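You operate a simulated robot arm through the tools that you are given. There is no shell and no other tool. Be economical: measure what you need, move in short steps, check, and stop when the job is done.

The job below is to be done with a simulated robot arm. You get a single attempt, and the scene is never put back.

Task
Clamp the sprocket hub and tighten the nuts on the blue and yellow studs.
Fine: Use the socket spanner, stand it back in its block and free the clamp again.

It is judged by the outcome, as a careful person would: the job done as asked, and still so three seconds after it is handed in. It fails if anything else is knocked over, pushed out of place, dropped, spilled or broken.

Robot
A 7-joint arm with a two-finger parallel gripper, fixed in place. Base frame: the origin is at the foot of the arm, x ahead of it, y to its left, z up; the work surface is at about z = 770. Units: mm, rad, N and s.
With the tool pointing down near the work surface it reaches from about 360 to 780 mm from the base axis. Its first joint turns from -2.897 to 2.897 rad. Payload 3.91 kg.
The TCP is the grasp point between the finger pads, 30 mm short of the fingertips. In the tool frame z runs along the fingers and y along their closing line. Largest opening 110 mm; finger width 20, thickness 10; the body of the gripper, 48 by 112 mm, starts 55 mm behind the TCP.
Orientation is that of the tool frame in the base frame, as a unit quaternion [w, x, y, z]. With the fingers straight down and closing along the base's y, the tool's x points along the base's -x, its y along +y and its z along -z.

Tools
- The arm moves only by the tool apply_moves. Its argument "moves" is a list of rows, each an object of numbers (a shift or turn left out is 0, a gripper value left out holds the last): "tx", "ty", "tz": the shift along the tool's x, y, z in mm; "rx", "ry", "rz": the turn, a rotation vector about the tool's x, y, z in degrees; "gripper": the finger opening in mm, from 0 to 110. In form: [{"tx": .., "ty": .., "tz": .., "rx": .., "ry": .., "rz": .., "gripper": ..}, ...]. A call has 1 to 10 rows; each row is the pose to reach, as a shift and turn from the pose commanded when the call began, along the tool's axes at that moment. Rows are played at 5 a second. More than 50 mm and 0.15 rad between two rows, or a gripper value outside its range, and nothing of the call is played. Where a pose cannot be reached the arm comes as near as it can. A force on the tool above 40 N (or 10 N above the force at the start of the call, whichever is more), or a blocked arm, ends the call early, and 0.2 s more pass. The fingers move at their own pace (about 153 mm/s each) and stop on an object; they squeeze with about 39 N. The grip force told is the motor's: it shows also when the fingers shut on nothing. Time passes only in rows, and 0.2 s behind the last, so rows that repeat a pose let the fingers close. It gives the time, the measured TCP pose, the force on the tool (base axes), the opening and the grip force at its end, in the units of the frame above (readings bear some noise).
- Cameras (640 x 400 px; columns grow to the right, rows downward): "scene" is fixed at [50.3, 648.3, 1420.2]; the picture's right is [-0.89, -0.46, 0.00], its down [-0.38, 0.72, -0.58] and it looks along [0.27, -0.51, -0.81] (base axes); focal length 214 px, centre (320, 200). "wrist" rides on the gripper at [-36, 0, -57] in the tool frame; the picture's right is [0.00, -1.00, 0.00], its down [0.97, 0.00, -0.24] and it looks along [0.24, 0.00, 0.97] (tool axes); focal length 218 px, centre (320, 200).
- capture(camera): a new picture of that camera. No time passes.
- move_column(by): slides the trunk up (or, below 0, down) by that many mm; the arm rides with it, the base frame stays. It gives what a move gives, with no picture.
- locate(camera, pixels): there is no depth. For up to 12 entries [column, row, z] of the newest picture of that camera ("zoom" is the newest enlarged one), the place [x, y] in the base frame at which the ray of that pixel passes the height z, good to about 2 mm. No time passes.
- zoom(camera, box): a new picture of the part [left, top, right, bottom] of that camera's present view, enlarged. No time passes.
- sign_off(): hands the job in; it is judged then, once.

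Keep the steps short. Do not move on a guess: measure, check each grasp and each placing, and mend mistakes. In all there are 80 turns and 34 pictures (those below and enlarged ones count). Leave the gripper open and the arm clear of the work at the hand-in unless told otherwise, and finish with a single line.

The tools are called after ">>>" as name(argument=value, ...) on one line, values as JSON. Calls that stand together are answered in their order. apply_moves: Moves the arm, as the interface text tells. Its arguments: {"type":"object","properties":{"moves":{"type":"array"}},"required":["moves"]} The other tools are called the same way: move_column (by) slides the trunk up or down; capture (camera) takes a picture; locate (camera, pixels) gives the place at which the rays of pixels pass given heights; zoom (camera, box) takes an enlarged picture of a part of a camera's view; sign_off () hands the job in.

At the start:

```text
time: 0.0
eef_pos: [105.8, 454.5, 1227.6]
tool_rot: [0.0, -0.001, 1.0, 0.0]
wrist_force: [0.6, 0.6, 0.9]
finger_gap: 109.9
finger_force: 0.0
trunk travel left (down, up): [-500.0, 110.0]
```

scene: 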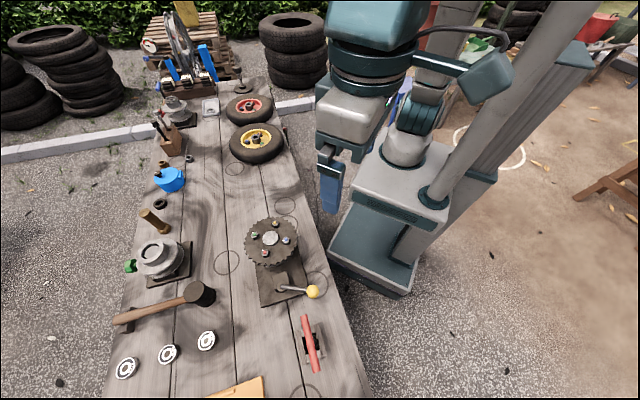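
wrist: 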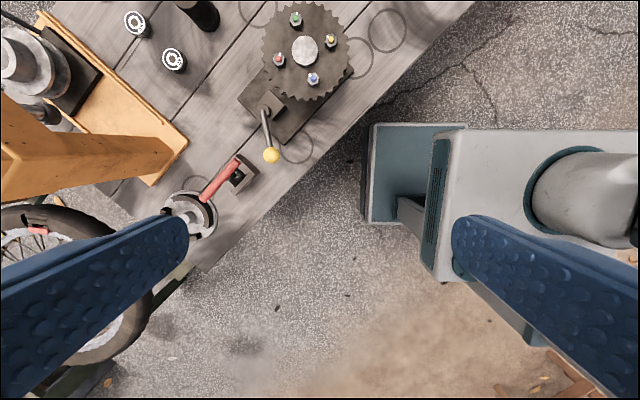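

I see the sprocket with four studs near (270,240) in the scene, a clamp lever with a yellow ball at (313,291), and a red-handled tool at (310,343). I'll zoom in on these.

>>> zoom(camera="scene", box=[220, 200, 360, 390])

>>> zoom(camera="wrist", box=[140, 0, 420, 250])

```text
2.11 times, centred on (290, 295) of scene
```

zoom: 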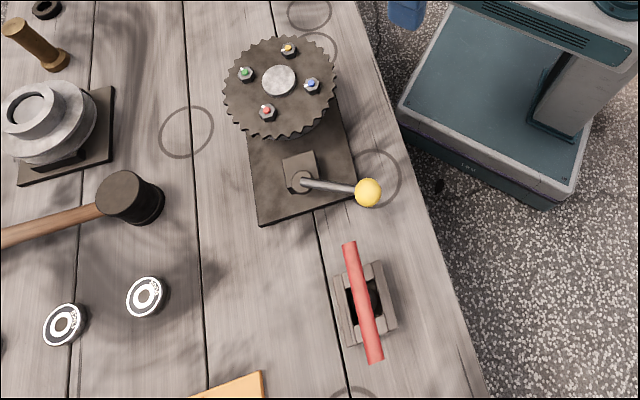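

```text
1.60 times, centred on (280, 125) of wrist
```

zoom: 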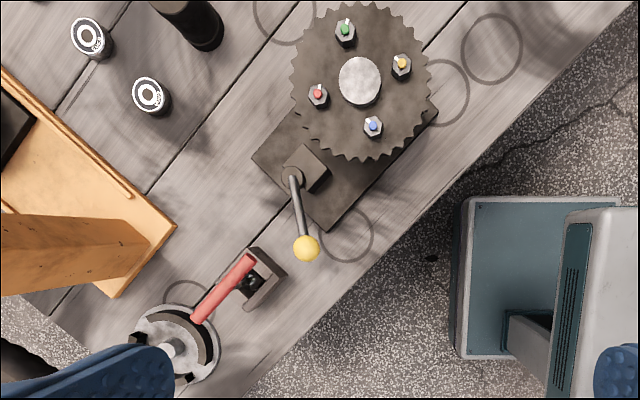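

Two views allow triangulation. I'll locate hub, blue, yellow, lever pivot, ball and handle ends at two heights from both cameras.

>>> locate(camera="scene", pixels=[[270.1, 237.2, 800], [270.1, 237.2, 900], [286.2, 239.1, 800], [286.2, 239.1, 900], [275.3, 222, 800], [275.3, 222, 900], [312.7, 291.7, 800], [312.7, 291.7, 900], [303.7, 316.3, 800], [303.7, 316.3, 900], [315.6, 370.8, 800], [315.6, 370.8, 900]])

>>> locate(camera="wrist", pixels=[[305, 50, 800], [305, 50, 900], [313.1, 78.1, 800], [313.1, 78.1, 900], [331.3, 38.8, 800], [331.3, 38.8, 900], [271.3, 155, 800], [271.3, 155, 900], [235.6, 161.3, 800], [235.6, 161.3, 900], [202.5, 198.8, 800], [202.5, 198.8, 900]])

```text
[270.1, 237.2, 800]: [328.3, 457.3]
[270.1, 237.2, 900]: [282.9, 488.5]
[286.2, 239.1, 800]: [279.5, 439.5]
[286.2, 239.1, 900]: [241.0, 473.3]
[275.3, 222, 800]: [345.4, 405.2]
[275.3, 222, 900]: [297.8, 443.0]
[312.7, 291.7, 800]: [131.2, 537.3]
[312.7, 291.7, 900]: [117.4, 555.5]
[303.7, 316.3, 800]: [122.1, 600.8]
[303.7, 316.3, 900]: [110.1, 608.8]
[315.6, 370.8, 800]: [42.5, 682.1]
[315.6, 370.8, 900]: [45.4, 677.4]
```

```text
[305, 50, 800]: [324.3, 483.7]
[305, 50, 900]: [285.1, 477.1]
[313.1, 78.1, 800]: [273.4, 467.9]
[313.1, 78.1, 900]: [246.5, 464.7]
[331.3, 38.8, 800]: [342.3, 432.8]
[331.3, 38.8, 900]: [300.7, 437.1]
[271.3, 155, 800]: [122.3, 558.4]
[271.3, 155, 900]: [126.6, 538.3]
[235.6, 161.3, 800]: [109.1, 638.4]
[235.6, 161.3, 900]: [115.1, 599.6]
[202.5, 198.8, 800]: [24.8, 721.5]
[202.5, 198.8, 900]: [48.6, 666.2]
```

Triangulated: hub (297,479,z870), blue nut (251,465,z877), yellow (307,436,z880), lever ball (124,547,z855), spanner bar centre (79,643,z879), at 45° and about 100 mm long. Next I bring the wrist camera closer over the clamp, in short steps.

>>> apply_moves(moves=[{"tx": -18, "ty": 11, "tz": 40}, {"tx": -36, "ty": 22, "tz": 80}, {"tx": -54, "ty": 33, "tz": 120}, {"tx": -72, "ty": 44, "tz": 160}, {"tx": -91, "ty": 55, "tz": 197}, {"tx": -91, "ty": 55, "tz": 197}])

>>> capture(camera="wrist")

```text
time: 1.4
eef_pos: [196.4, 510.8, 1029.5]
tool_rot: [0.0, -0.001, 1.0, 0.0]
wrist_force: [0.3, 0.1, -0.2]
finger_gap: 110.1
finger_force: 0.0
trunk travel left (down, up): [-500.0, 110.0]
```

```text
29 pictures are left
```

wrist: 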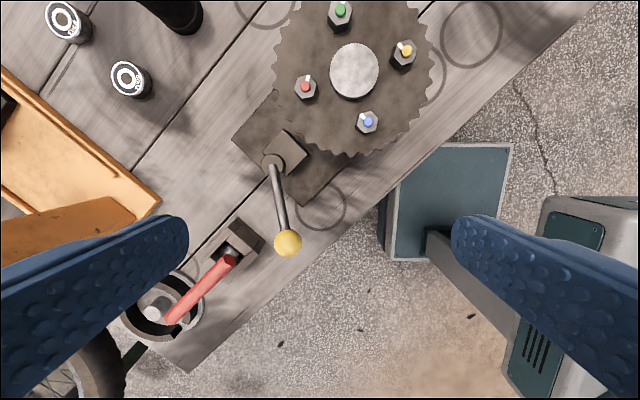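

The lever's pivot is near (275,162) and its ball at (288,243). I need to know its axis, so I'll zoom in from both cameras.

>>> zoom(camera="wrist", box=[225, 100, 345, 270])

>>> zoom(camera="scene", box=[250, 260, 330, 310])

>>> zoom(camera="wrist", box=[260, 0, 450, 140])

```text
2.35 times, centred on (285, 185) of wrist
```

zoom: 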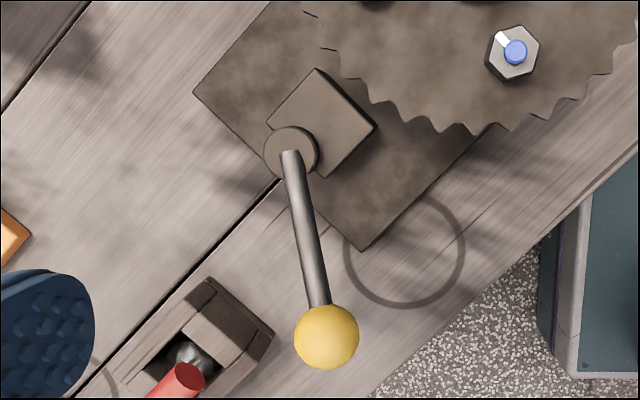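

```text
8.00 times, centred on (290, 285) of scene
```

zoom: 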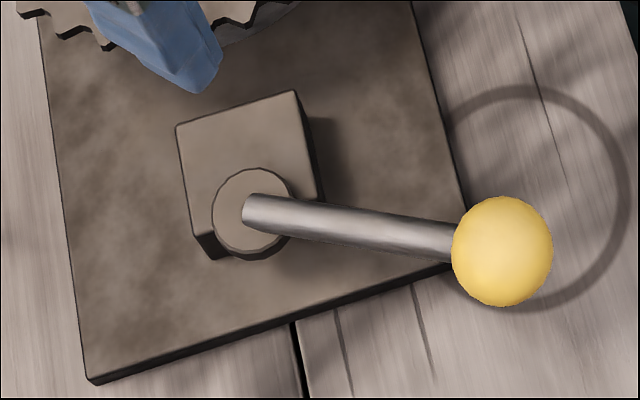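

```text
2.86 times, centred on (355, 70) of wrist
```

zoom: 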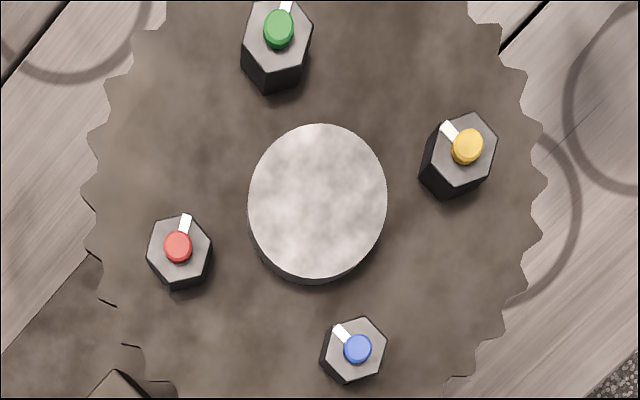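

The lever swings about a vertical cap, and the nuts carry white pointers. I'll locate the cap centre and ball in both views.

>>> locate(camera="scene", pixels=[[281.9, 286.6, 800], [281.9, 286.6, 900], [312.8, 291.3, 800], [312.8, 291.3, 900], [286.2, 239.1, 880], [275.3, 222, 880], [320, 200, 800]])

>>> capture(camera="wrist")

>>> locate(camera="wrist", pixels=[[272.7, 163.7, 800], [272.7, 163.7, 900], [287.5, 243, 800], [287.5, 243, 900], [353.5, 68.3, 870], [367.5, 121.7, 870], [367.5, 121.7, 890], [406.4, 47.2, 870], [406.4, 47.2, 890], [237, 243, 800], [232, 258, 880], [170, 320, 880]])

```text
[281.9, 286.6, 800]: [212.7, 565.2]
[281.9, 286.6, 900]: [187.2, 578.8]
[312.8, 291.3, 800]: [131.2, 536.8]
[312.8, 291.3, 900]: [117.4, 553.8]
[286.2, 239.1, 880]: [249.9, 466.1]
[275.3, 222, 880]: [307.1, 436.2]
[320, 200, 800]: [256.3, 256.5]
```

```text
25 pictures are left
```

wrist: 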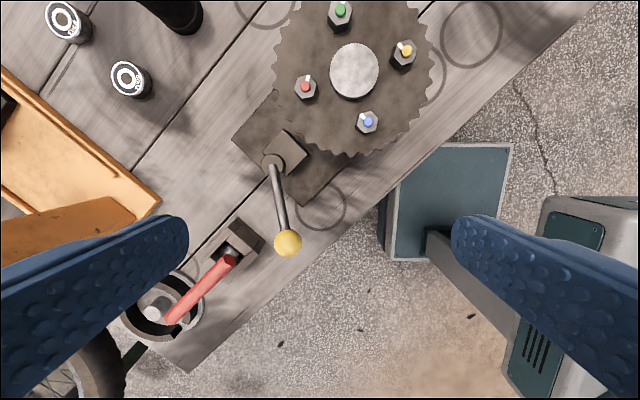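

```text
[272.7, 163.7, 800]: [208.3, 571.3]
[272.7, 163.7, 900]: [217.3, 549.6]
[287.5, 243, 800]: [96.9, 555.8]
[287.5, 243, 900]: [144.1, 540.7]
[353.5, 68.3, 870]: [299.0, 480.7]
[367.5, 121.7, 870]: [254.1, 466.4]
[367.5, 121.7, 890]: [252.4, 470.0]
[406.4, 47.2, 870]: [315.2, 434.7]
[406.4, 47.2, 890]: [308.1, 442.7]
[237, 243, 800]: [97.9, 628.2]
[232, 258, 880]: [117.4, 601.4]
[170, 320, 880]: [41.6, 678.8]
```

Pivot cap ≈ (209,567), ball ≈ (124,547,858), so the lever sits at about 194° and its rod rises outward. The spanner bar's near end (~115,604) is close to the ball's arc. I'll therefore take the rod about 50 mm from the pivot, where the fingers stay clear of it. First I hover with the yaw aligned and the gripper narrowed to 40.

>>> apply_moves(moves=[{"tx": 18, "ty": 22, "tz": 30, "rz": -6.8, "gripper": 40}, {"tx": 36, "ty": 45, "tz": 65, "rz": -13.6}, {"tx": 36, "ty": 45, "tz": 100, "rz": -13.6}, {"tx": 36, "ty": 45, "tz": 120, "rz": -13.6}])

>>> capture(camera="wrist")

```text
time: 2.4
eef_pos: [160.7, 555.4, 910.4]
tool_rot: [0.0, -0.119, 0.993, 0.0]
wrist_force: [0.4, 0.3, 0.6]
finger_gap: 40.2
finger_force: 0.0
trunk travel left (down, up): [-500.0, 110.0]
```

```text
24 pictures are left
```

wrist: 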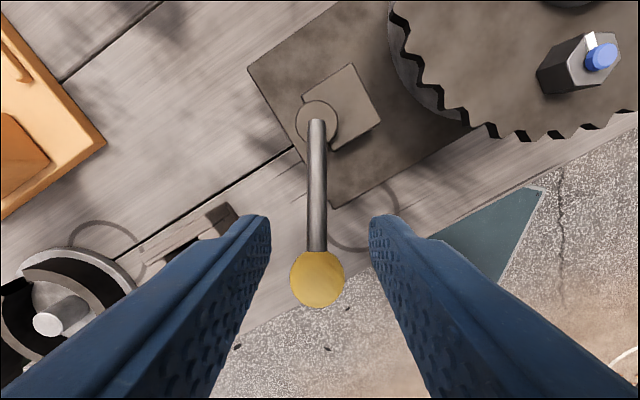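

The rod is centred between the fingers at column 317. I'll lower 50 mm to TCP z 860 and close on the rod.

>>> apply_moves(moves=[{"tz": 25}, {"tz": 49}, {"tz": 49, "gripper": 0}, {"tz": 49, "gripper": 0}, {"tz": 49, "gripper": 0}])

```text
time: 3.6
eef_pos: [160.6, 556.4, 861.3]
tool_rot: [0.0, -0.119, 0.993, 0.0]
wrist_force: [-1.3, 12.4, -4.3]
finger_gap: 11.4
finger_force: 45.0
trunk travel left (down, up): [-500.0, 110.0]
```

I have the rod (gap 11.4). Next I try a small clockwise swing (seen from above) about the pivot to feel for resistance.

>>> apply_moves(moves=[{"tx": -0.2, "ty": 4.3, "rz": 5}, {"tx": -0.75, "ty": 8.6, "rz": 10}, {"tx": -1.7, "ty": 12.9, "rz": 15}])

```text
time: 4.4
eef_pos: [162.5, 558.4, 861.4]
tool_rot: [0.001, 0.005, 1.0, -0.009]
wrist_force: [5.7, -20.3, 18.3]
finger_gap: 16.2
finger_force: 44.7
trunk travel left (down, up): [-500.0, 110.0]
stopped in row 3: the force on the tool passed its limit (the readings are from after the stop); the commanded pose is now the measured one
```

It was blocked clockwise after ~2 mm, with the force at its limit. I go back to the start pose and try counter-clockwise.

>>> apply_moves(moves=[{"tx": 1, "ty": -1.2, "rz": -7}, {"tx": 1.9, "ty": -2.4, "rz": -14}, {"tx": 1.9, "ty": -2.4, "rz": -14}])

```text
time: 5.2
eef_pos: [158.9, 557.0, 861.6]
tool_rot: [0.0, -0.117, 0.993, -0.006]
wrist_force: [17.5, -16.7, 21.9]
finger_gap: 11.2
finger_force: 44.8
trunk travel left (down, up): [-500.0, 110.0]
```

Some residual force is left, so I'll open to 40, re-centre at z 861, and push counter-clockwise with the fingers straddling.

>>> apply_moves(moves=[{"gripper": 40}, {"gripper": 40}, {"gripper": 40}])

>>> capture(camera="wrist")

```text
time: 6.0
eef_pos: [156.2, 560.2, 857.5]
tool_rot: [-0.001, -0.117, 0.993, -0.009]
wrist_force: [0.1, 0.1, 0.2]
finger_gap: 40.0
finger_force: 0.0
trunk travel left (down, up): [-500.0, 110.0]
```

```text
23 pictures are left
```

wrist: 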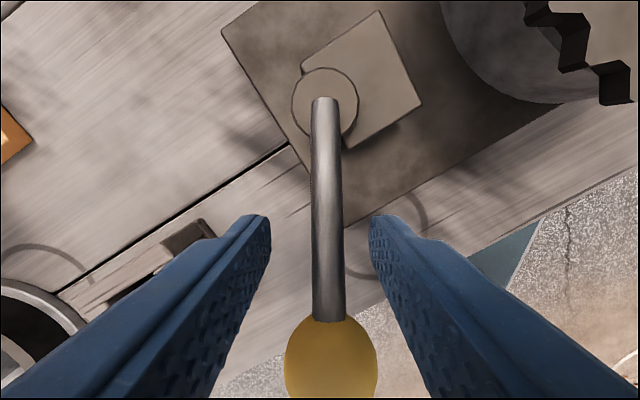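

The force is zero now and the rod is still between the fingers, a bit right of centre. I narrow to 20 and sweep counter-clockwise by about 20°.

>>> apply_moves(moves=[{"ty": -3, "gripper": 20}, {"ty": -3, "gripper": 20}, {"tx": -0.2, "ty": -8, "rz": -5}, {"tx": -0.8, "ty": -12.5, "rz": -10}, {"tx": -1.8, "ty": -17, "rz": -15}, {"tx": -3.2, "ty": -21.5, "rz": -20}])

```text
time: 7.4
eef_pos: [165.2, 539.4, 857.9]
tool_rot: [-0.002, -0.288, 0.957, -0.009]
wrist_force: [-0.3, 1.3, 1.1]
finger_gap: 20.6
finger_force: 0.6
trunk travel left (down, up): [-500.0, 110.0]
```

It swings freely counter-clockwise at ~1 N, so the lever was at its open stop and counter-clockwise is the clamping way. I continue another 20°.

>>> apply_moves(moves=[{"tx": -0.2, "ty": -4.5, "rz": -5}, {"tx": -0.8, "ty": -9, "rz": -10}, {"tx": -1.8, "ty": -13.5, "rz": -15}, {"tx": -3.1, "ty": -17.8, "rz": -20}])

>>> zoom(camera="scene", box=[220, 200, 360, 320])

```text
time: 8.4
eef_pos: [179.9, 525.8, 858.0]
tool_rot: [-0.004, -0.45, 0.893, -0.008]
wrist_force: [-1.2, 0.3, 1.8]
finger_gap: 20.7
finger_force: 0.4
trunk travel left (down, up): [-500.0, 110.0]
```

```text
3.33 times, centred on (290, 260) of scene
```

zoom: 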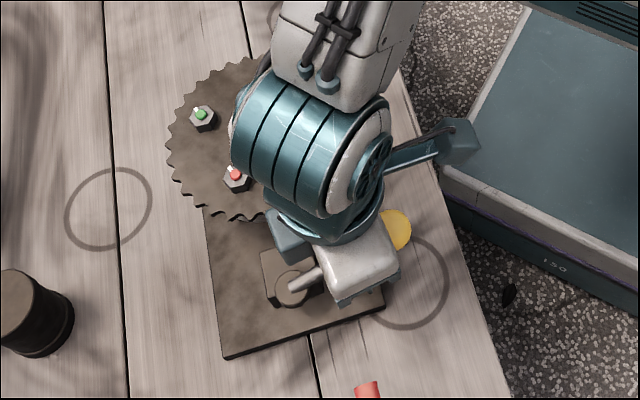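

Still free. I continue 12° more in small steps and watch the force.

>>> apply_moves(moves=[{"tx": -0.1, "ty": -3.6, "rz": -4}, {"tx": -0.5, "ty": -7.2, "rz": -8}, {"tx": -1.1, "ty": -10.8, "rz": -12}])

>>> capture(camera="wrist")

```text
time: 9.2
eef_pos: [188.3, 520.6, 859.1]
tool_rot: [-0.005, -0.541, 0.841, -0.008]
wrist_force: [-0.8, 1.9, 0.1]
finger_gap: 20.7
finger_force: 1.0
trunk travel left (down, up): [-500.0, 110.0]
```

```text
21 pictures are left
```

wrist: 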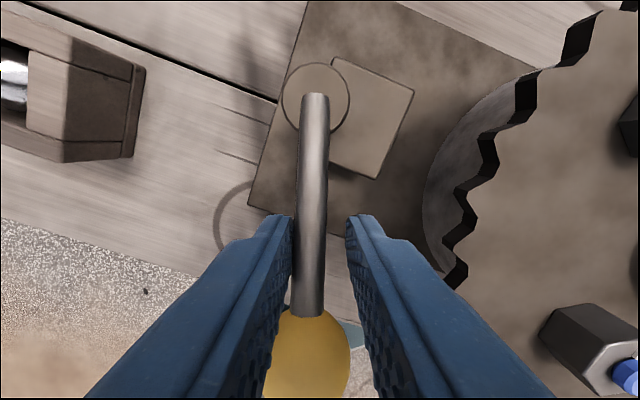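

Still free at ~2 N. The right finger has clearance to the sprocket. I continue another 10°.

>>> apply_moves(moves=[{"tx": -0.1, "ty": -3, "rz": -3.3}, {"tx": -0.4, "ty": -6, "rz": -6.6}, {"tx": -0.8, "ty": -9, "rz": -10}])

>>> capture(camera="wrist")

```text
time: 10.0
eef_pos: [197.1, 518.3, 859.9]
tool_rot: [-0.006, -0.612, 0.791, -0.006]
wrist_force: [-1.3, 1.0, -0.4]
finger_gap: 20.7
finger_force: 0.7
trunk travel left (down, up): [-500.0, 110.0]
```

```text
20 pictures are left
```

wrist: 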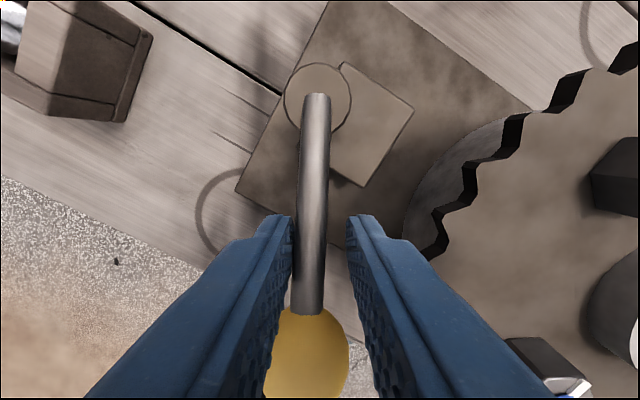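

62° turned, still free. I narrow the gap to 14 for more sprocket clearance and continue 9° gently.

>>> apply_moves(moves=[{"tx": -0.1, "ty": -3, "rz": -3, "gripper": 14}, {"tx": -0.3, "ty": -6, "rz": -6}, {"tx": -0.6, "ty": -9, "rz": -9}])

>>> capture(camera="wrist")

```text
time: 10.8
eef_pos: [200.5, 519.6, 859.4]
tool_rot: [-0.006, -0.673, 0.739, -0.004]
wrist_force: [-25.1, 12.2, 5.0]
finger_gap: 26.9
finger_force: 13.2
trunk travel left (down, up): [-500.0, 110.0]
```

```text
19 pictures are left
```

wrist: 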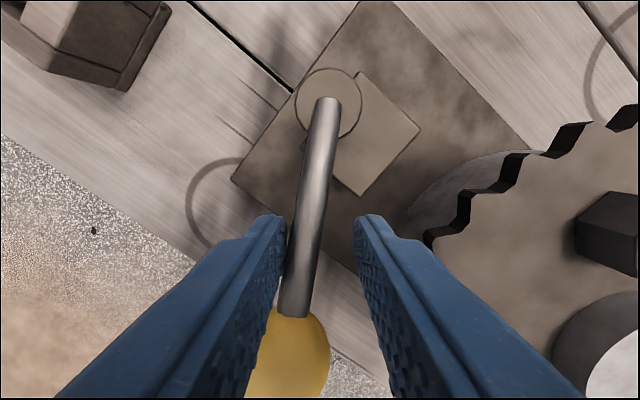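

Now there is firm resistance (~28 N), the lever no longer follows and leans on the left finger. I'll measure its current angle.

>>> locate(camera="wrist", pixels=[[328, 103, 818], [290, 362, 858], [312, 210, 836]])

```text
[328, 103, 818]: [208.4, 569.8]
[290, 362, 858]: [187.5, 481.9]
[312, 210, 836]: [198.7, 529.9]
```

The lever is at ~257°, having turned ~63°. To tell the clamped stop from drag, I'll push once nearer the ball with closed fingers. First I lift clear.

>>> apply_moves(moves=[{"ty": 5, "gripper": 30}, {"ty": 5, "rz": 3, "tz": -15}, {"ty": 5, "rz": 7.6, "tz": -40, "gripper": 0}, {"ty": 5, "rz": 7.6, "tz": -40, "gripper": 0}])

```text
time: 11.8
eef_pos: [199.4, 517.5, 899.7]
tool_rot: [-0.005, -0.622, 0.783, -0.007]
wrist_force: [0.2, -0.9, -0.5]
finger_gap: 0.1
finger_force: 37.6
trunk travel left (down, up): [-500.0, 110.0]
```

Clear. Now I move to the lever's left side near r≈68 mm, lower, then push in 2 mm steps.

>>> apply_moves(moves=[{"tx": 17, "ty": 22}, {"tx": 17, "ty": 22, "tz": 20}, {"tx": 17, "ty": 22, "tz": 32}, {"tx": 17, "ty": 18, "tz": 32}, {"tx": 17, "ty": 15, "tz": 32}, {"tx": 17, "ty": 12, "tz": 32}, {"tx": 17, "ty": 9, "tz": 32}])

>>> capture(camera="wrist")

```text
time: 12.4
eef_pos: [175.3, 512.1, 887.7]
tool_rot: [0.001, -0.622, 0.783, 0.0]
wrist_force: [-0.4, -0.8, -0.6]
finger_gap: 0.0
finger_force: 37.5
trunk travel left (down, up): [-500.0, 110.0]
stopped in row 3: the force on the tool passed its limit (the readings are from after the stop); the commanded pose is now the measured one
```

```text
18 pictures are left
```

wrist: 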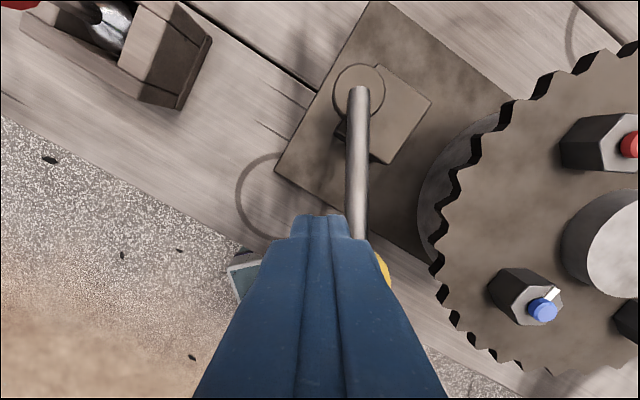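

Contact while lowering, probably a finger edge on the rod or ball. I shift outward 5 mm and inward 6 mm along the lever, then lower again.

>>> apply_moves(moves=[{"tx": -6, "ty": 5, "tz": -5}, {"tx": -6, "ty": 6, "tz": 8}, {"tx": -6, "ty": 6, "tz": 20}, {"tx": -6, "ty": 6, "tz": 20}])

```text
time: 13.4
eef_pos: [168.2, 518.1, 870.0]
tool_rot: [0.002, -0.622, 0.783, 0.0]
wrist_force: [-0.9, -0.4, 0.8]
finger_gap: 0.0
finger_force: 37.9
trunk travel left (down, up): [-500.0, 110.0]
```

Free now. I lower 10 more and push toward the lever in small steps.

>>> apply_moves(moves=[{"tz": 9}, {"tz": 9, "ty": -8}, {"tz": 9, "ty": -11}, {"tz": 9, "ty": -13}, {"tz": 9, "ty": -15}, {"tz": 9, "ty": -17}, {"tz": 9, "ty": -19}])

>>> capture(camera="wrist")

```text
time: 15.0
eef_pos: [178.2, 516.1, 862.2]
tool_rot: [-0.001, -0.624, 0.782, 0.006]
wrist_force: [-27.5, 9.1, -1.5]
finger_gap: 0.0
finger_force: 38.4
trunk travel left (down, up): [-500.0, 110.0]
stopped in row 7: the force on the tool passed its limit (the readings are from after the stop); the commanded pose is now the measured one
```

```text
17 pictures are left
```

wrist: 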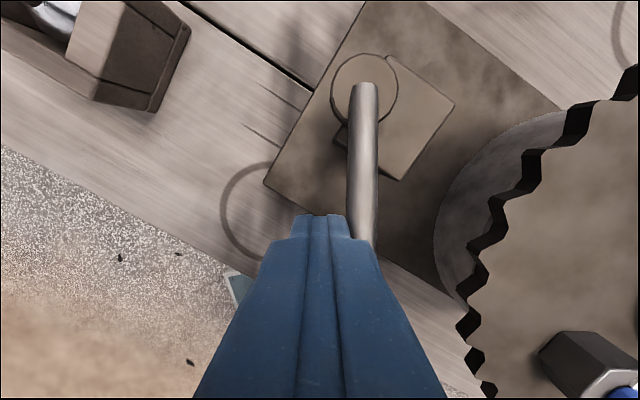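

It passed 40 N with no movement, so the lever is at its hard stop: clamped. I back off, lift well clear and begin turning toward the spanner yaw.

>>> apply_moves(moves=[{"ty": 15}, {"ty": 15, "tz": -40}, {"ty": 15, "tz": -85}, {"ty": 15, "tz": -130, "rz": 8}, {"ty": 15, "tz": -130, "rz": 16}, {"ty": 15, "tz": -130, "rz": 24}, {"ty": 15, "tz": -130, "rz": 32}, {"ty": 15, "tz": -130, "rz": 40}, {"ty": 15, "tz": -130, "rz": 48}, {"ty": 15, "tz": -130, "rz": 56, "gripper": 60}])

```text
time: 17.2
eef_pos: [172.0, 518.7, 990.5]
tool_rot: [-0.001, -0.18, 0.984, 0.002]
wrist_force: [-0.5, -0.2, 0.0]
finger_gap: 59.9
finger_force: 0.2
trunk travel left (down, up): [-500.0, 110.0]
```

Now yaw ≈ 21°. I go over the spanner bar (79,643) with yaw −45°, so the fingers will close across the bar.

>>> apply_moves(moves=[{"tx": 5.4, "ty": 18.6, "rz": 8.2}, {"tx": 10.8, "ty": 37.2, "rz": 16.4}, {"tx": 16.2, "ty": 55.8, "rz": 24.6}, {"tx": 21.6, "ty": 74.4, "rz": 32.8}, {"tx": 27, "ty": 93, "rz": 41}, {"tx": 32.4, "ty": 111.6, "rz": 49.2}, {"tx": 37.8, "ty": 130.2, "rz": 57.4}, {"tx": 43.2, "ty": 148.8, "rz": 65.7}, {"tx": 43.2, "ty": 148.8, "tz": 20, "rz": 65.7}])

>>> capture(camera="wrist")

```text
time: 19.2
eef_pos: [77.4, 642.8, 971.6]
tool_rot: [-0.002, 0.382, 0.924, 0.001]
wrist_force: [-0.2, 0.3, -0.1]
finger_gap: 60.0
finger_force: 0.1
trunk travel left (down, up): [-500.0, 110.0]
```

```text
16 pictures are left
```

wrist: 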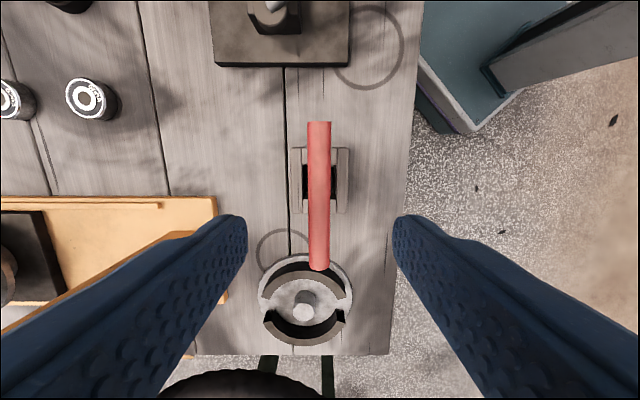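

Bar aligned with the fingers at column 319. I'll verify its ends and the block centre.

>>> locate(camera="wrist", pixels=[[319, 122, 880], [318.5, 268, 880], [319, 180, 815], [319, 195, 880], [304, 190, 880], [332, 190, 880]])

>>> zoom(camera="scene", box=[270, 300, 350, 390])

```text
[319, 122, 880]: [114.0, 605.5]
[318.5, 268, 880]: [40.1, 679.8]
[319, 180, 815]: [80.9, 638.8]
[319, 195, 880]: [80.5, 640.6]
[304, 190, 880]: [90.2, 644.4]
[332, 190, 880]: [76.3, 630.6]
```

```text
4.44 times, centred on (310, 345) of scene
```

zoom: 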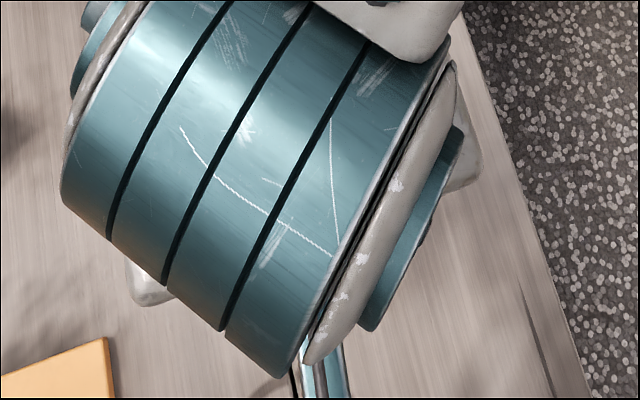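

Bar centre ≈ (77,642.7), matching the TCP. I lower 88 mm and close.

>>> apply_moves(moves=[{"tz": 40}, {"tz": 75}, {"tz": 88}, {"tz": 88, "gripper": 0}, {"tz": 88, "gripper": 0}, {"tz": 88, "gripper": 0}])

```text
time: 20.6
eef_pos: [76.7, 640.5, 884.7]
tool_rot: [-0.002, 0.381, 0.924, 0.001]
wrist_force: [1.7, 0.4, -0.2]
finger_gap: 14.9
finger_force: 39.1
trunk travel left (down, up): [-500.0, 110.0]
```

Gripped (gap 14.9, 39 N). I lift straight up 150 mm.

>>> apply_moves(moves=[{"tz": -10}, {"tz": -30}, {"tz": -60}, {"tz": -95}, {"tz": -130}, {"tz": -150}, {"tz": -150}])

>>> capture(camera="scene")

```text
time: 22.2
eef_pos: [78.8, 641.1, 1032.4]
tool_rot: [-0.003, 0.381, 0.924, 0.0]
wrist_force: [-0.5, 0.6, -1.7]
finger_gap: 14.7
finger_force: 38.8
trunk travel left (down, up): [-500.0, 110.0]
```

```text
14 pictures are left
```

scene: 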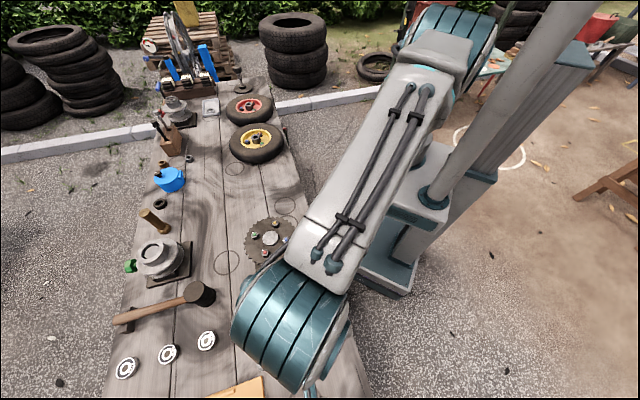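

Spanner in hand. I move at this height toward the hub, stopping ~60 mm short of the blue nut so that the wrist camera sees the nuts from nearly overhead.

>>> apply_moves(moves=[{"tx": -35}, {"tx": -75}, {"tx": -115}, {"tx": -155}, {"tx": -186}, {"tx": -186}])

>>> capture(camera="wrist")

```text
time: 23.6
eef_pos: [209.0, 510.1, 1031.9]
tool_rot: [-0.003, 0.381, 0.925, 0.001]
wrist_force: [0.3, 0.3, -1.5]
finger_gap: 14.4
finger_force: 38.9
trunk travel left (down, up): [-500.0, 110.0]
```

```text
13 pictures are left
```

wrist: 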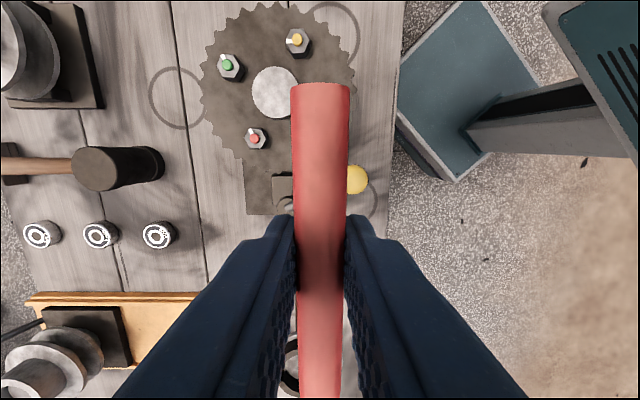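

The blue nut is hidden behind the bar, but hub, yellow, green and red are visible. I'll zoom for precise pixels.

>>> zoom(camera="wrist", box=[180, 0, 380, 170])

```text
2.35 times, centred on (280, 85) of wrist
```

zoom: 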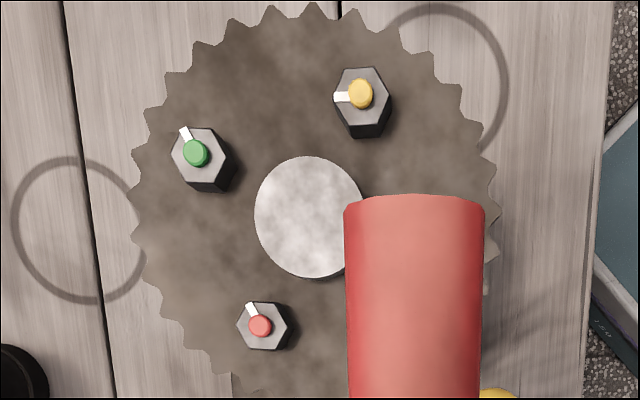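

>>> locate(camera="zoom", pixels=[[360, 93, 875], [360, 93, 885], [195, 152, 875], [195, 152, 885], [259, 325, 875], [259, 325, 885], [310, 217, 865], [310, 217, 875], [362, 88, 880], [200, 150, 880], [261, 325, 880]])

>>> locate(camera="scene", pixels=[[275.3, 222, 875], [275.3, 222, 885], [254.5, 233.9, 875], [254.5, 233.9, 885], [265.4, 251.4, 875], [265.4, 251.4, 885]])

```text
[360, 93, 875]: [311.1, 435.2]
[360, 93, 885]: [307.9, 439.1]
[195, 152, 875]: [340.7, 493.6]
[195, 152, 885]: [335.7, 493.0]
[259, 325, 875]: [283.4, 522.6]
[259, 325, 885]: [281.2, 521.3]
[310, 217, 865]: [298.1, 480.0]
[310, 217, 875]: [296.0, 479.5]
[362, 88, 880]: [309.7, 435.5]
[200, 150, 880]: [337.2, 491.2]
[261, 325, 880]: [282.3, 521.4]
```

```text
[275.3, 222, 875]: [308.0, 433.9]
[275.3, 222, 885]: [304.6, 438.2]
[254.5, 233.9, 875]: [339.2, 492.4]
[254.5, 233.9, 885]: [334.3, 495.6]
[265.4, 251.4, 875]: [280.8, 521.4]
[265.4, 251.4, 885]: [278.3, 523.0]
```

Fusing both views: blue stud ≈ (253.5,466.2), yellow ≈ (309.5,437), tops z ≈ 879. Blue and yellow marks point at ~45°, while the tight red/green ones point at ~−20°, so a clockwise turn is due. I move over blue and down a little.

>>> apply_moves(moves=[{"tx": -30}, {"tx": -62.5, "ty": 0.4}, {"tx": -62.5, "ty": 0.4, "tz": 20}, {"tx": -62.5, "ty": 0.4, "tz": 30}, {"tx": -62.5, "ty": 0.4, "tz": 30}])

>>> zoom(camera="scene", box=[230, 190, 330, 270])

```text
time: 24.8
eef_pos: [255.0, 467.0, 1002.7]
tool_rot: [-0.002, 0.381, 0.924, 0.001]
wrist_force: [-0.4, -0.4, -2.5]
finger_gap: 14.7
finger_force: 39.1
trunk travel left (down, up): [-500.0, 110.0]
```

```text
5.00 times, centred on (280, 230) of scene
```

zoom: 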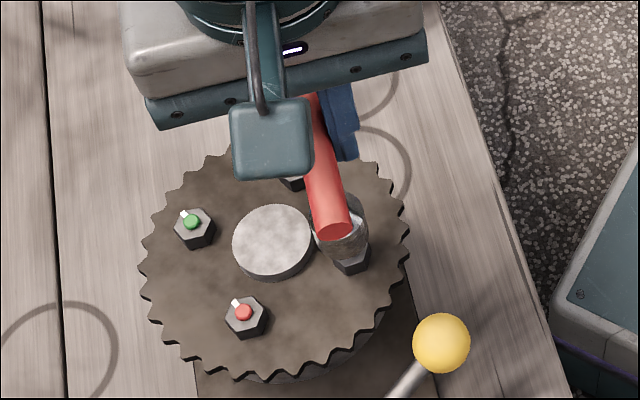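

The scene view shows the socket just above the blue nut at (345,240). I descend slowly and watch for contact.

>>> apply_moves(moves=[{"tz": 4}, {"tz": 8}, {"tz": 11}, {"tz": 14}, {"tz": 17}, {"tz": 20}, {"tz": 23}, {"tz": 26}])

```text
time: 26.6
eef_pos: [255.6, 465.7, 975.6]
tool_rot: [-0.002, 0.381, 0.925, 0.001]
wrist_force: [-0.2, 0.2, -2.0]
finger_gap: 14.5
finger_force: 38.9
trunk travel left (down, up): [-500.0, 110.0]
```

No contact yet at z 976. I check visually how high the socket sits.

>>> zoom(camera="scene", box=[265, 220, 305, 260])

```text
10.00 times, centred on (285, 240) of scene
```

zoom: 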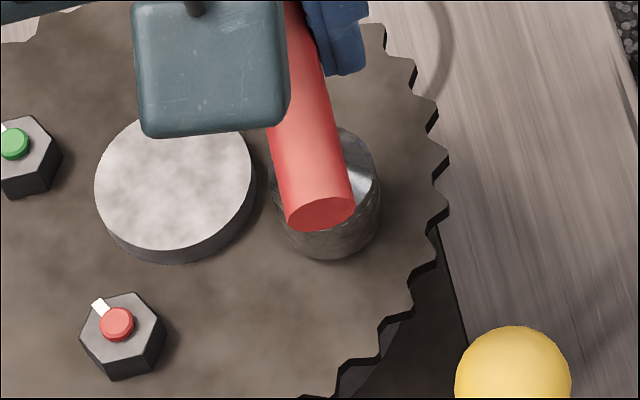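

The socket already surrounds the nut's position. I continue down to contact.

>>> apply_moves(moves=[{"tz": 3}, {"tz": 6}, {"tz": 9}, {"tz": 12}, {"tz": 15}, {"tz": 18}])

```text
time: 28.0
eef_pos: [253.5, 466.1, 960.0]
tool_rot: [-0.003, 0.381, 0.925, 0.004]
wrist_force: [2.7, 1.6, 28.6]
finger_gap: 14.6
finger_force: 39.4
trunk travel left (down, up): [-500.0, 110.0]
```

Contact at z≈960 with 29 N. I ease the press by 2 mm and turn clockwise 24° in small steps, watching whether it drops or the force changes.

>>> apply_moves(moves=[{"tz": -1.5}, {"tz": -1.5, "rz": 6}, {"tz": -1.5, "rz": 12}, {"tz": -1.5, "rz": 18}, {"tz": -1.5, "rz": 24}])

>>> zoom(camera="scene", box=[265, 220, 305, 260])

```text
time: 29.2
eef_pos: [253.5, 466.2, 959.5]
tool_rot: [-0.002, 0.565, 0.825, 0.0]
wrist_force: [-3.1, 2.2, 7.0]
finger_gap: 14.2
finger_force: 38.7
trunk travel left (down, up): [-500.0, 110.0]
```

```text
10.00 times, centred on (285, 240) of scene
```

zoom: 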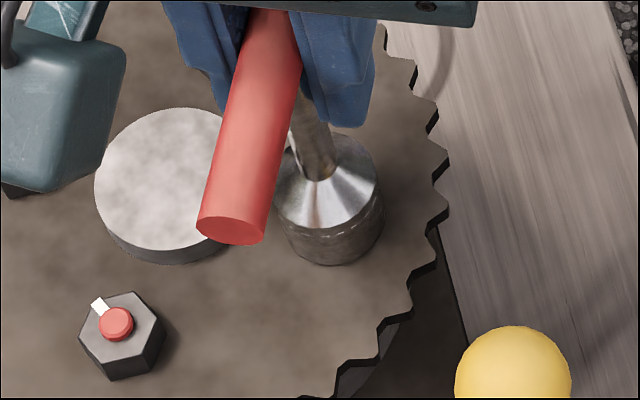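

The socket rim now appears to sit at the disc face, so it looks seated over the nut. The measured yaw follows the command (−69°). I continue clockwise, watching yaw lag.

>>> apply_moves(moves=[{"rz": 6}, {"rz": 12}, {"rz": 18}, {"rz": 24}, {"rz": 30}])

```text
time: 30.4
eef_pos: [253.8, 465.5, 959.0]
tool_rot: [-0.003, 0.76, 0.65, -0.001]
wrist_force: [-6.3, -0.8, -2.9]
finger_gap: 14.3
finger_force: 39.0
trunk travel left (down, up): [-500.0, 110.0]
```

Yaw −99°, following. Continue 15° more in small steps.

>>> apply_moves(moves=[{"rz": 4}, {"rz": 8}, {"rz": 12}, {"rz": 16}])

>>> zoom(camera="scene", box=[260, 215, 310, 260])

```text
time: 31.4
eef_pos: [252.6, 464.9, 961.4]
tool_rot: [-0.002, 0.843, 0.538, -0.002]
wrist_force: [-6.5, -2.7, -4.3]
finger_gap: 14.4
finger_force: 39.1
trunk travel left (down, up): [-500.0, 110.0]
```

```text
8.89 times, centred on (285, 238) of scene
```

zoom: 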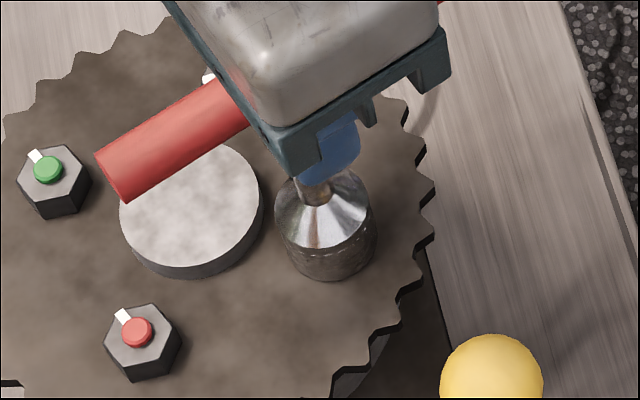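

No stop yet after 70°, and the sprocket hasn't moved. I press down 2.5 mm to make sure it is seated and continue.

>>> apply_moves(moves=[{"tz": 2.5}, {"tz": 2.5, "rz": 5}, {"tz": 2.5, "rz": 10}, {"tz": 2.5, "rz": 15}, {"tz": 2.5, "rz": 20}])

```text
time: 32.6
eef_pos: [253.3, 466.6, 959.5]
tool_rot: [-0.004, 0.924, 0.383, 0.001]
wrist_force: [-5.7, 6.7, 17.2]
finger_gap: 19.5
finger_force: 39.3
trunk travel left (down, up): [-500.0, 110.0]
```

The gap grew from 14.4 to 19.5, so the bar is twisting in the fingers and the nut resists. I turn 8° more to see whether it is a firm stop.

>>> apply_moves(moves=[{"rz": 4}, {"rz": 8}, {"rz": 8}])

>>> zoom(camera="scene", box=[260, 215, 310, 260])

```text
time: 33.4
eef_pos: [252.7, 466.6, 958.7]
tool_rot: [-0.003, 0.948, 0.319, -0.001]
wrist_force: [-9.2, 7.4, 17.4]
finger_gap: 22.2
finger_force: 39.4
trunk travel left (down, up): [-500.0, 110.0]
```

```text
8.89 times, centred on (285, 238) of scene
```

zoom: 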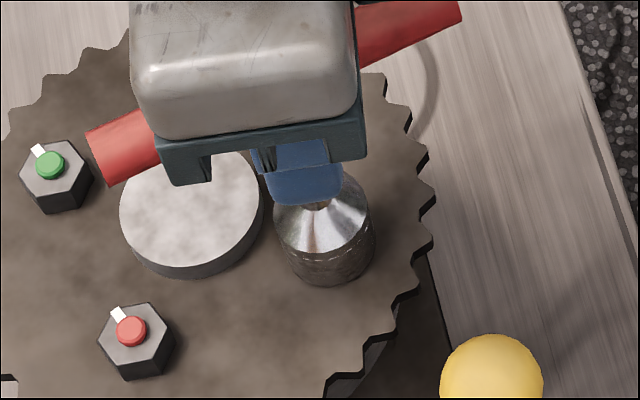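

The bar is held firmly and the sprocket itself just started to slip ~2°, so the nut is at its stop. I stop here, unwind the fingers back into line with the bar (~20°) and check the gap.

>>> apply_moves(moves=[{"rz": -6, "tz": -1}, {"rz": -12, "tz": -1.5}, {"rz": -17, "tz": -2}])

```text
time: 34.2
eef_pos: [253.8, 467.4, 958.2]
tool_rot: [-0.001, 0.89, 0.456, -0.002]
wrist_force: [-7.7, 8.9, -5.1]
finger_gap: 15.3
finger_force: 39.5
trunk travel left (down, up): [-500.0, 110.0]
```

The gap is 15.3, aligned again. I lift straight up 48 mm off the nut.

>>> apply_moves(moves=[{"tz": -8}, {"tz": -18}, {"tz": -30}, {"tz": -48}, {"tz": -48}])

>>> zoom(camera="scene", box=[240, 205, 320, 265])

```text
time: 34.8
eef_pos: [252.9, 468.0, 962.3]
tool_rot: [0.002, 0.89, 0.456, -0.004]
wrist_force: [3.7, 15.2, -27.1]
finger_gap: 15.2
finger_force: 39.5
trunk travel left (down, up): [-500.0, 110.0]
stopped in row 2: the force on the tool passed its limit (the readings are from after the stop); the commanded pose is now the measured one
```

```text
6.67 times, centred on (280, 235) of scene
```

zoom: 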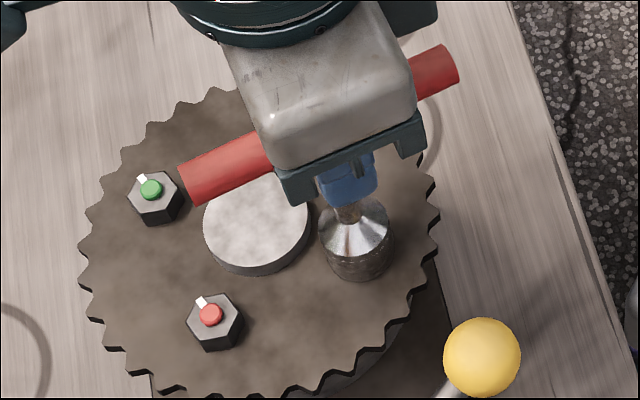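

The socket is binding on the nut, and the side force shows the nut shifted ~1.6 mm with the sprocket. The commanded pose has reset to the measured one, so I relax the torque by −4° and lift slowly.

>>> apply_moves(moves=[{"tz": 2}, {"tz": 2, "rz": -2}, {"tz": 1, "rz": -4}])

```text
time: 35.6
eef_pos: [253.4, 466.4, 963.6]
tool_rot: [0.002, 0.873, 0.487, -0.006]
wrist_force: [0.4, 13.5, -23.9]
finger_gap: 14.4
finger_force: 38.9
trunk travel left (down, up): [-500.0, 110.0]
```

There is still a 24 N downward pull and 13 N in y. I press back down 3 mm and shift 1.5 mm toward +y to unload it.

>>> apply_moves(moves=[{"tz": 2, "tx": 0.7, "ty": -0.4}, {"tz": 3, "tx": 1.3, "ty": -0.8}, {"tz": 3, "tx": 1.3, "ty": -0.8}])

```text
time: 36.4
eef_pos: [252.3, 466.7, 962.8]
tool_rot: [0.002, 0.873, 0.488, -0.004]
wrist_force: [-3.0, 6.4, 3.1]
finger_gap: 14.3
finger_force: 39.1
trunk travel left (down, up): [-500.0, 110.0]
```

Nearly unloaded. I lift again slowly.

>>> apply_moves(moves=[{"tz": -2, "tx": 0.5, "ty": -0.3}, {"tz": -4, "tx": 0.5, "ty": -0.3}, {"tz": -7, "tx": 0.5, "ty": -0.3}, {"tz": -10, "tx": 0.5, "ty": -0.3}, {"tz": -15, "tx": 0.5, "ty": -0.3}, {"tz": -22, "tx": 0.5, "ty": -0.3}])

```text
time: 37.2
eef_pos: [252.0, 467.5, 963.9]
tool_rot: [0.004, 0.873, 0.488, -0.007]
wrist_force: [3.7, 11.0, -22.1]
finger_gap: 14.7
finger_force: 39.3
trunk travel left (down, up): [-500.0, 110.0]
stopped in row 4: the force on the tool passed its limit (the readings are from after the stop); the commanded pose is now the measured one
```

It still holds at 40 N. The socket is probably wedged against the hex flats by leftover torque. I lower to unload and unwind a further 6° counter-clockwise within the hex play, watching the gap.

>>> apply_moves(moves=[{"tz": 2}, {"tz": 2, "rz": -3}, {"tz": 2, "rz": -6}, {"tz": 1, "rz": -6}])

```text
time: 38.2
eef_pos: [252.4, 467.0, 964.5]
tool_rot: [0.004, 0.847, 0.532, -0.007]
wrist_force: [3.3, 11.8, -3.6]
finger_gap: 14.1
finger_force: 39.4
trunk travel left (down, up): [-500.0, 110.0]
```

The gap is unchanged, so the play is taken up freely. I shift 1.5 mm toward +y to null the side force and lift gently.

>>> apply_moves(moves=[{"tx": 0.8, "ty": -0.4}, {"tx": 1.4, "ty": -0.6}, {"tx": 1.4, "ty": -0.6, "tz": -1}, {"tx": 1.4, "ty": -0.6, "tz": -2}])

```text
time: 39.2
eef_pos: [252.1, 466.7, 967.0]
tool_rot: [0.003, 0.847, 0.532, -0.008]
wrist_force: [2.4, 5.5, -3.5]
finger_gap: 14.3
finger_force: 39.4
trunk travel left (down, up): [-500.0, 110.0]
```

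It is rising freely now (z 967, force −3.5 N). I continue lifting.

>>> apply_moves(moves=[{"tz": -3}, {"tz": -7}, {"tz": -12}, {"tz": -20}, {"tz": -30}, {"tz": -40}, {"tz": -40}])

>>> zoom(camera="scene", box=[240, 205, 320, 265])

```text
time: 40.8
eef_pos: [251.9, 467.4, 1007.3]
tool_rot: [0.004, 0.847, 0.532, -0.008]
wrist_force: [0.0, -0.8, -1.9]
finger_gap: 14.4
finger_force: 38.9
trunk travel left (down, up): [-500.0, 110.0]
```

```text
6.67 times, centred on (280, 235) of scene
```

zoom: 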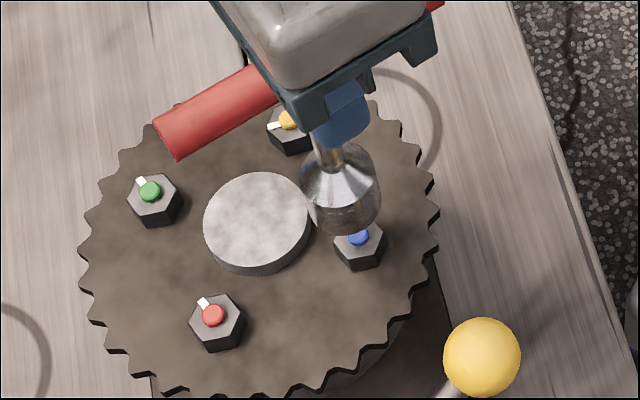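

Clear of the nut. I locate the studs in this newest zoom, since the sprocket turned slightly.

>>> locate(camera="zoom", pixels=[[289, 119, 879], [150, 190, 879], [213, 315, 879], [358, 237, 879], [256, 213, 870]])

```text
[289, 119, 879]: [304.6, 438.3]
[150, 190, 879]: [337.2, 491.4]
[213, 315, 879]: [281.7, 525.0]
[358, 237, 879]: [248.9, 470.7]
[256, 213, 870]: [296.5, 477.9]
```

Yellow is taken as ≈ (307.8,436.5) after the slight rotation. I move over it while turning the spanner back counter-clockwise by 64° to yaw ≈ −52°, which matches its hex.

>>> apply_moves(moves=[{"tx": -0.4, "ty": 8, "rz": -8}, {"tx": -0.9, "ty": 16, "rz": -16}, {"tx": -1.3, "ty": 24, "rz": -24}, {"tx": -1.7, "ty": 32, "rz": -32}, {"tx": -2.2, "ty": 40, "rz": -40}, {"tx": -2.6, "ty": 48, "rz": -48}, {"tx": -3, "ty": 56, "rz": -56}, {"tx": -3.5, "ty": 63.7, "rz": -64}, {"tx": -3.5, "ty": 63.7, "rz": -64}])

>>> zoom(camera="scene", box=[240, 205, 320, 265])

```text
time: 42.8
eef_pos: [308.4, 436.5, 1007.8]
tool_rot: [-0.001, 0.435, 0.9, -0.008]
wrist_force: [0.0, -0.8, -3.1]
finger_gap: 14.4
finger_force: 39.1
trunk travel left (down, up): [-500.0, 110.0]
```

```text
6.67 times, centred on (280, 235) of scene
```

zoom: 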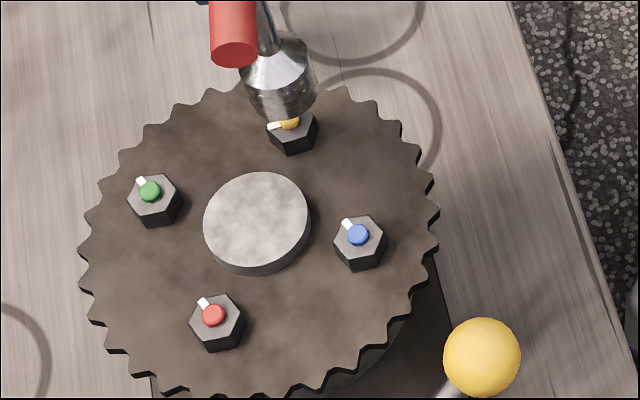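

Blue's mark now points the same way as red and green, so it is tight. Over yellow, I correct a ~1° tool tilt and descend slowly.

>>> apply_moves(moves=[{"rx": -0.9, "ry": 0.3, "tz": 8}, {"rx": -0.9, "ry": 0.3, "tz": 18}, {"rx": -0.9, "ry": 0.3, "tz": 26}, {"rx": -0.9, "ry": 0.3, "tz": 32}, {"rx": -0.9, "ry": 0.3, "tz": 36}, {"rx": -0.9, "ry": 0.3, "tz": 40}, {"rx": -0.9, "ry": 0.3, "tz": 43}, {"rx": -0.9, "ry": 0.3, "tz": 46}, {"rx": -0.9, "ry": 0.3, "tz": 48}, {"rx": -0.9, "ry": 0.3, "tz": 49}])

```text
time: 44.6
eef_pos: [308.2, 437.9, 966.4]
tool_rot: [0.0, 0.436, 0.9, 0.006]
wrist_force: [-2.2, -2.5, 15.7]
finger_gap: 14.5
finger_force: 39.5
trunk travel left (down, up): [-500.0, 110.0]
stopped in row 8: the force on the tool passed its limit (the readings are from after the stop); the commanded pose is now the measured one
```

Contact at z 966, 6 mm above the seated height, so the hex is probably not aligned. I press lightly and turn clockwise a few degrees, so it drops in.

>>> apply_moves(moves=[{"tz": 0.5, "rz": 3}, {"tz": 1, "rz": 6}, {"tz": 1.5, "rz": 9}, {"tz": 1.5, "rz": 12}])

```text
time: 45.6
eef_pos: [309.8, 438.2, 968.4]
tool_rot: [0.0, 0.52, 0.854, 0.009]
wrist_force: [-2.6, -4.3, 15.7]
finger_gap: 14.5
finger_force: 38.7
trunk travel left (down, up): [-500.0, 110.0]
stopped in row 4: the force on the tool passed its limit (the readings are from after the stop); the commanded pose is now the measured one
```

It did not drop, and the tool got tilted ~1° by the contact. I lift 18 mm off, then read the free pose.

>>> apply_moves(moves=[{"tz": -8, "rz": -4}, {"tz": -18, "rz": -8}, {"tz": -18, "rz": -10}, {"tz": -18, "rz": -10}])

```text
time: 46.6
eef_pos: [309.7, 438.8, 983.0]
tool_rot: [0.001, 0.443, 0.897, 0.005]
wrist_force: [0.2, 0.2, -2.0]
finger_gap: 14.3
finger_force: 39.1
trunk travel left (down, up): [-500.0, 110.0]
```

Free pose (309.7,438.8), tilted ~0.6°. I level it, shift to (307.2,436.5), and descend again slowly.

>>> apply_moves(moves=[{"rx": 0.56, "ry": -0.15, "tx": -0.3, "ty": -3.4}, {"rx": 0.56, "ry": -0.15, "tx": -0.3, "ty": -3.4, "tz": 6}, {"rx": 0.56, "ry": -0.15, "tx": -0.3, "ty": -3.4, "tz": 11}, {"rx": 0.56, "ry": -0.15, "tx": -0.3, "ty": -3.4, "tz": 14}, {"rx": 0.56, "ry": -0.15, "tx": -0.3, "ty": -3.4, "tz": 16}, {"rx": 0.56, "ry": -0.15, "tx": -0.3, "ty": -3.4, "tz": 18}, {"rx": 0.56, "ry": -0.15, "tx": -0.3, "ty": -3.4, "tz": 20}, {"rx": 0.56, "ry": -0.15, "tx": -0.3, "ty": -3.4, "tz": 22}, {"rx": 0.56, "ry": -0.15, "tx": -0.3, "ty": -3.4, "tz": 24}])

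```text
time: 48.4
eef_pos: [308.0, 437.9, 967.6]
tool_rot: [0.0, 0.444, 0.896, 0.008]
wrist_force: [-0.8, -3.1, 17.5]
finger_gap: 14.3
finger_force: 38.6
trunk travel left (down, up): [-500.0, 110.0]
stopped in row 9: the force on the tool passed its limit (the readings are from after the stop); the commanded pose is now the measured one
```

The spanner may have slid ~6 mm down in the grip while I pulled it off blue, so z≈967 could now be the seated height. I check with a close picture.

>>> zoom(camera="scene", box=[250, 205, 300, 245])

```text
10.00 times, centred on (275, 225) of scene
```

zoom: 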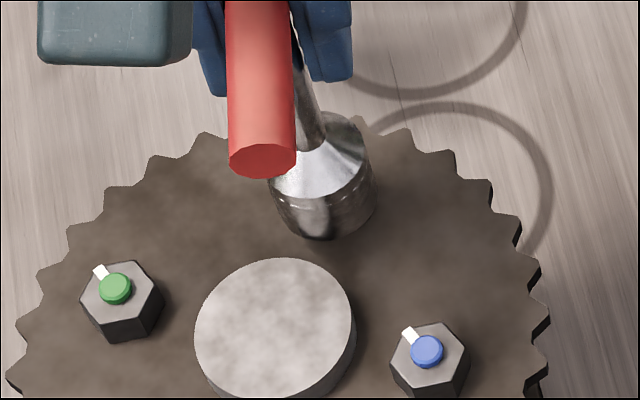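

The nut is fully swallowed and the socket rim is at the disc, so it is seated. I ease the press and turn clockwise 50°.

>>> apply_moves(moves=[{"tz": -1}, {"tz": -0.7, "rz": 8}, {"tz": -0.7, "rz": 16}, {"tz": -0.7, "rz": 24}, {"tz": -0.7, "rz": 32}, {"tz": -0.7, "rz": 40}, {"tz": -0.7, "rz": 48}])

```text
time: 50.0
eef_pos: [308.2, 436.0, 967.6]
tool_rot: [-0.003, 0.771, 0.636, 0.006]
wrist_force: [5.4, -0.4, 29.2]
finger_gap: 14.6
finger_force: 38.9
trunk travel left (down, up): [-500.0, 110.0]
```

Following at yaw −101°, with 29 N press. I ease it up 1.5 mm and continue 20°.

>>> apply_moves(moves=[{"tz": -1.5, "rz": 5}, {"tz": -1.5, "rz": 10}, {"tz": -1.5, "rz": 15}, {"tz": -1.5, "rz": 20}])

```text
time: 51.0
eef_pos: [306.5, 437.2, 967.1]
tool_rot: [-0.003, 0.869, 0.495, 0.003]
wrist_force: [-1.4, -9.1, 2.3]
finger_gap: 14.8
finger_force: 39.0
trunk travel left (down, up): [-500.0, 110.0]
```

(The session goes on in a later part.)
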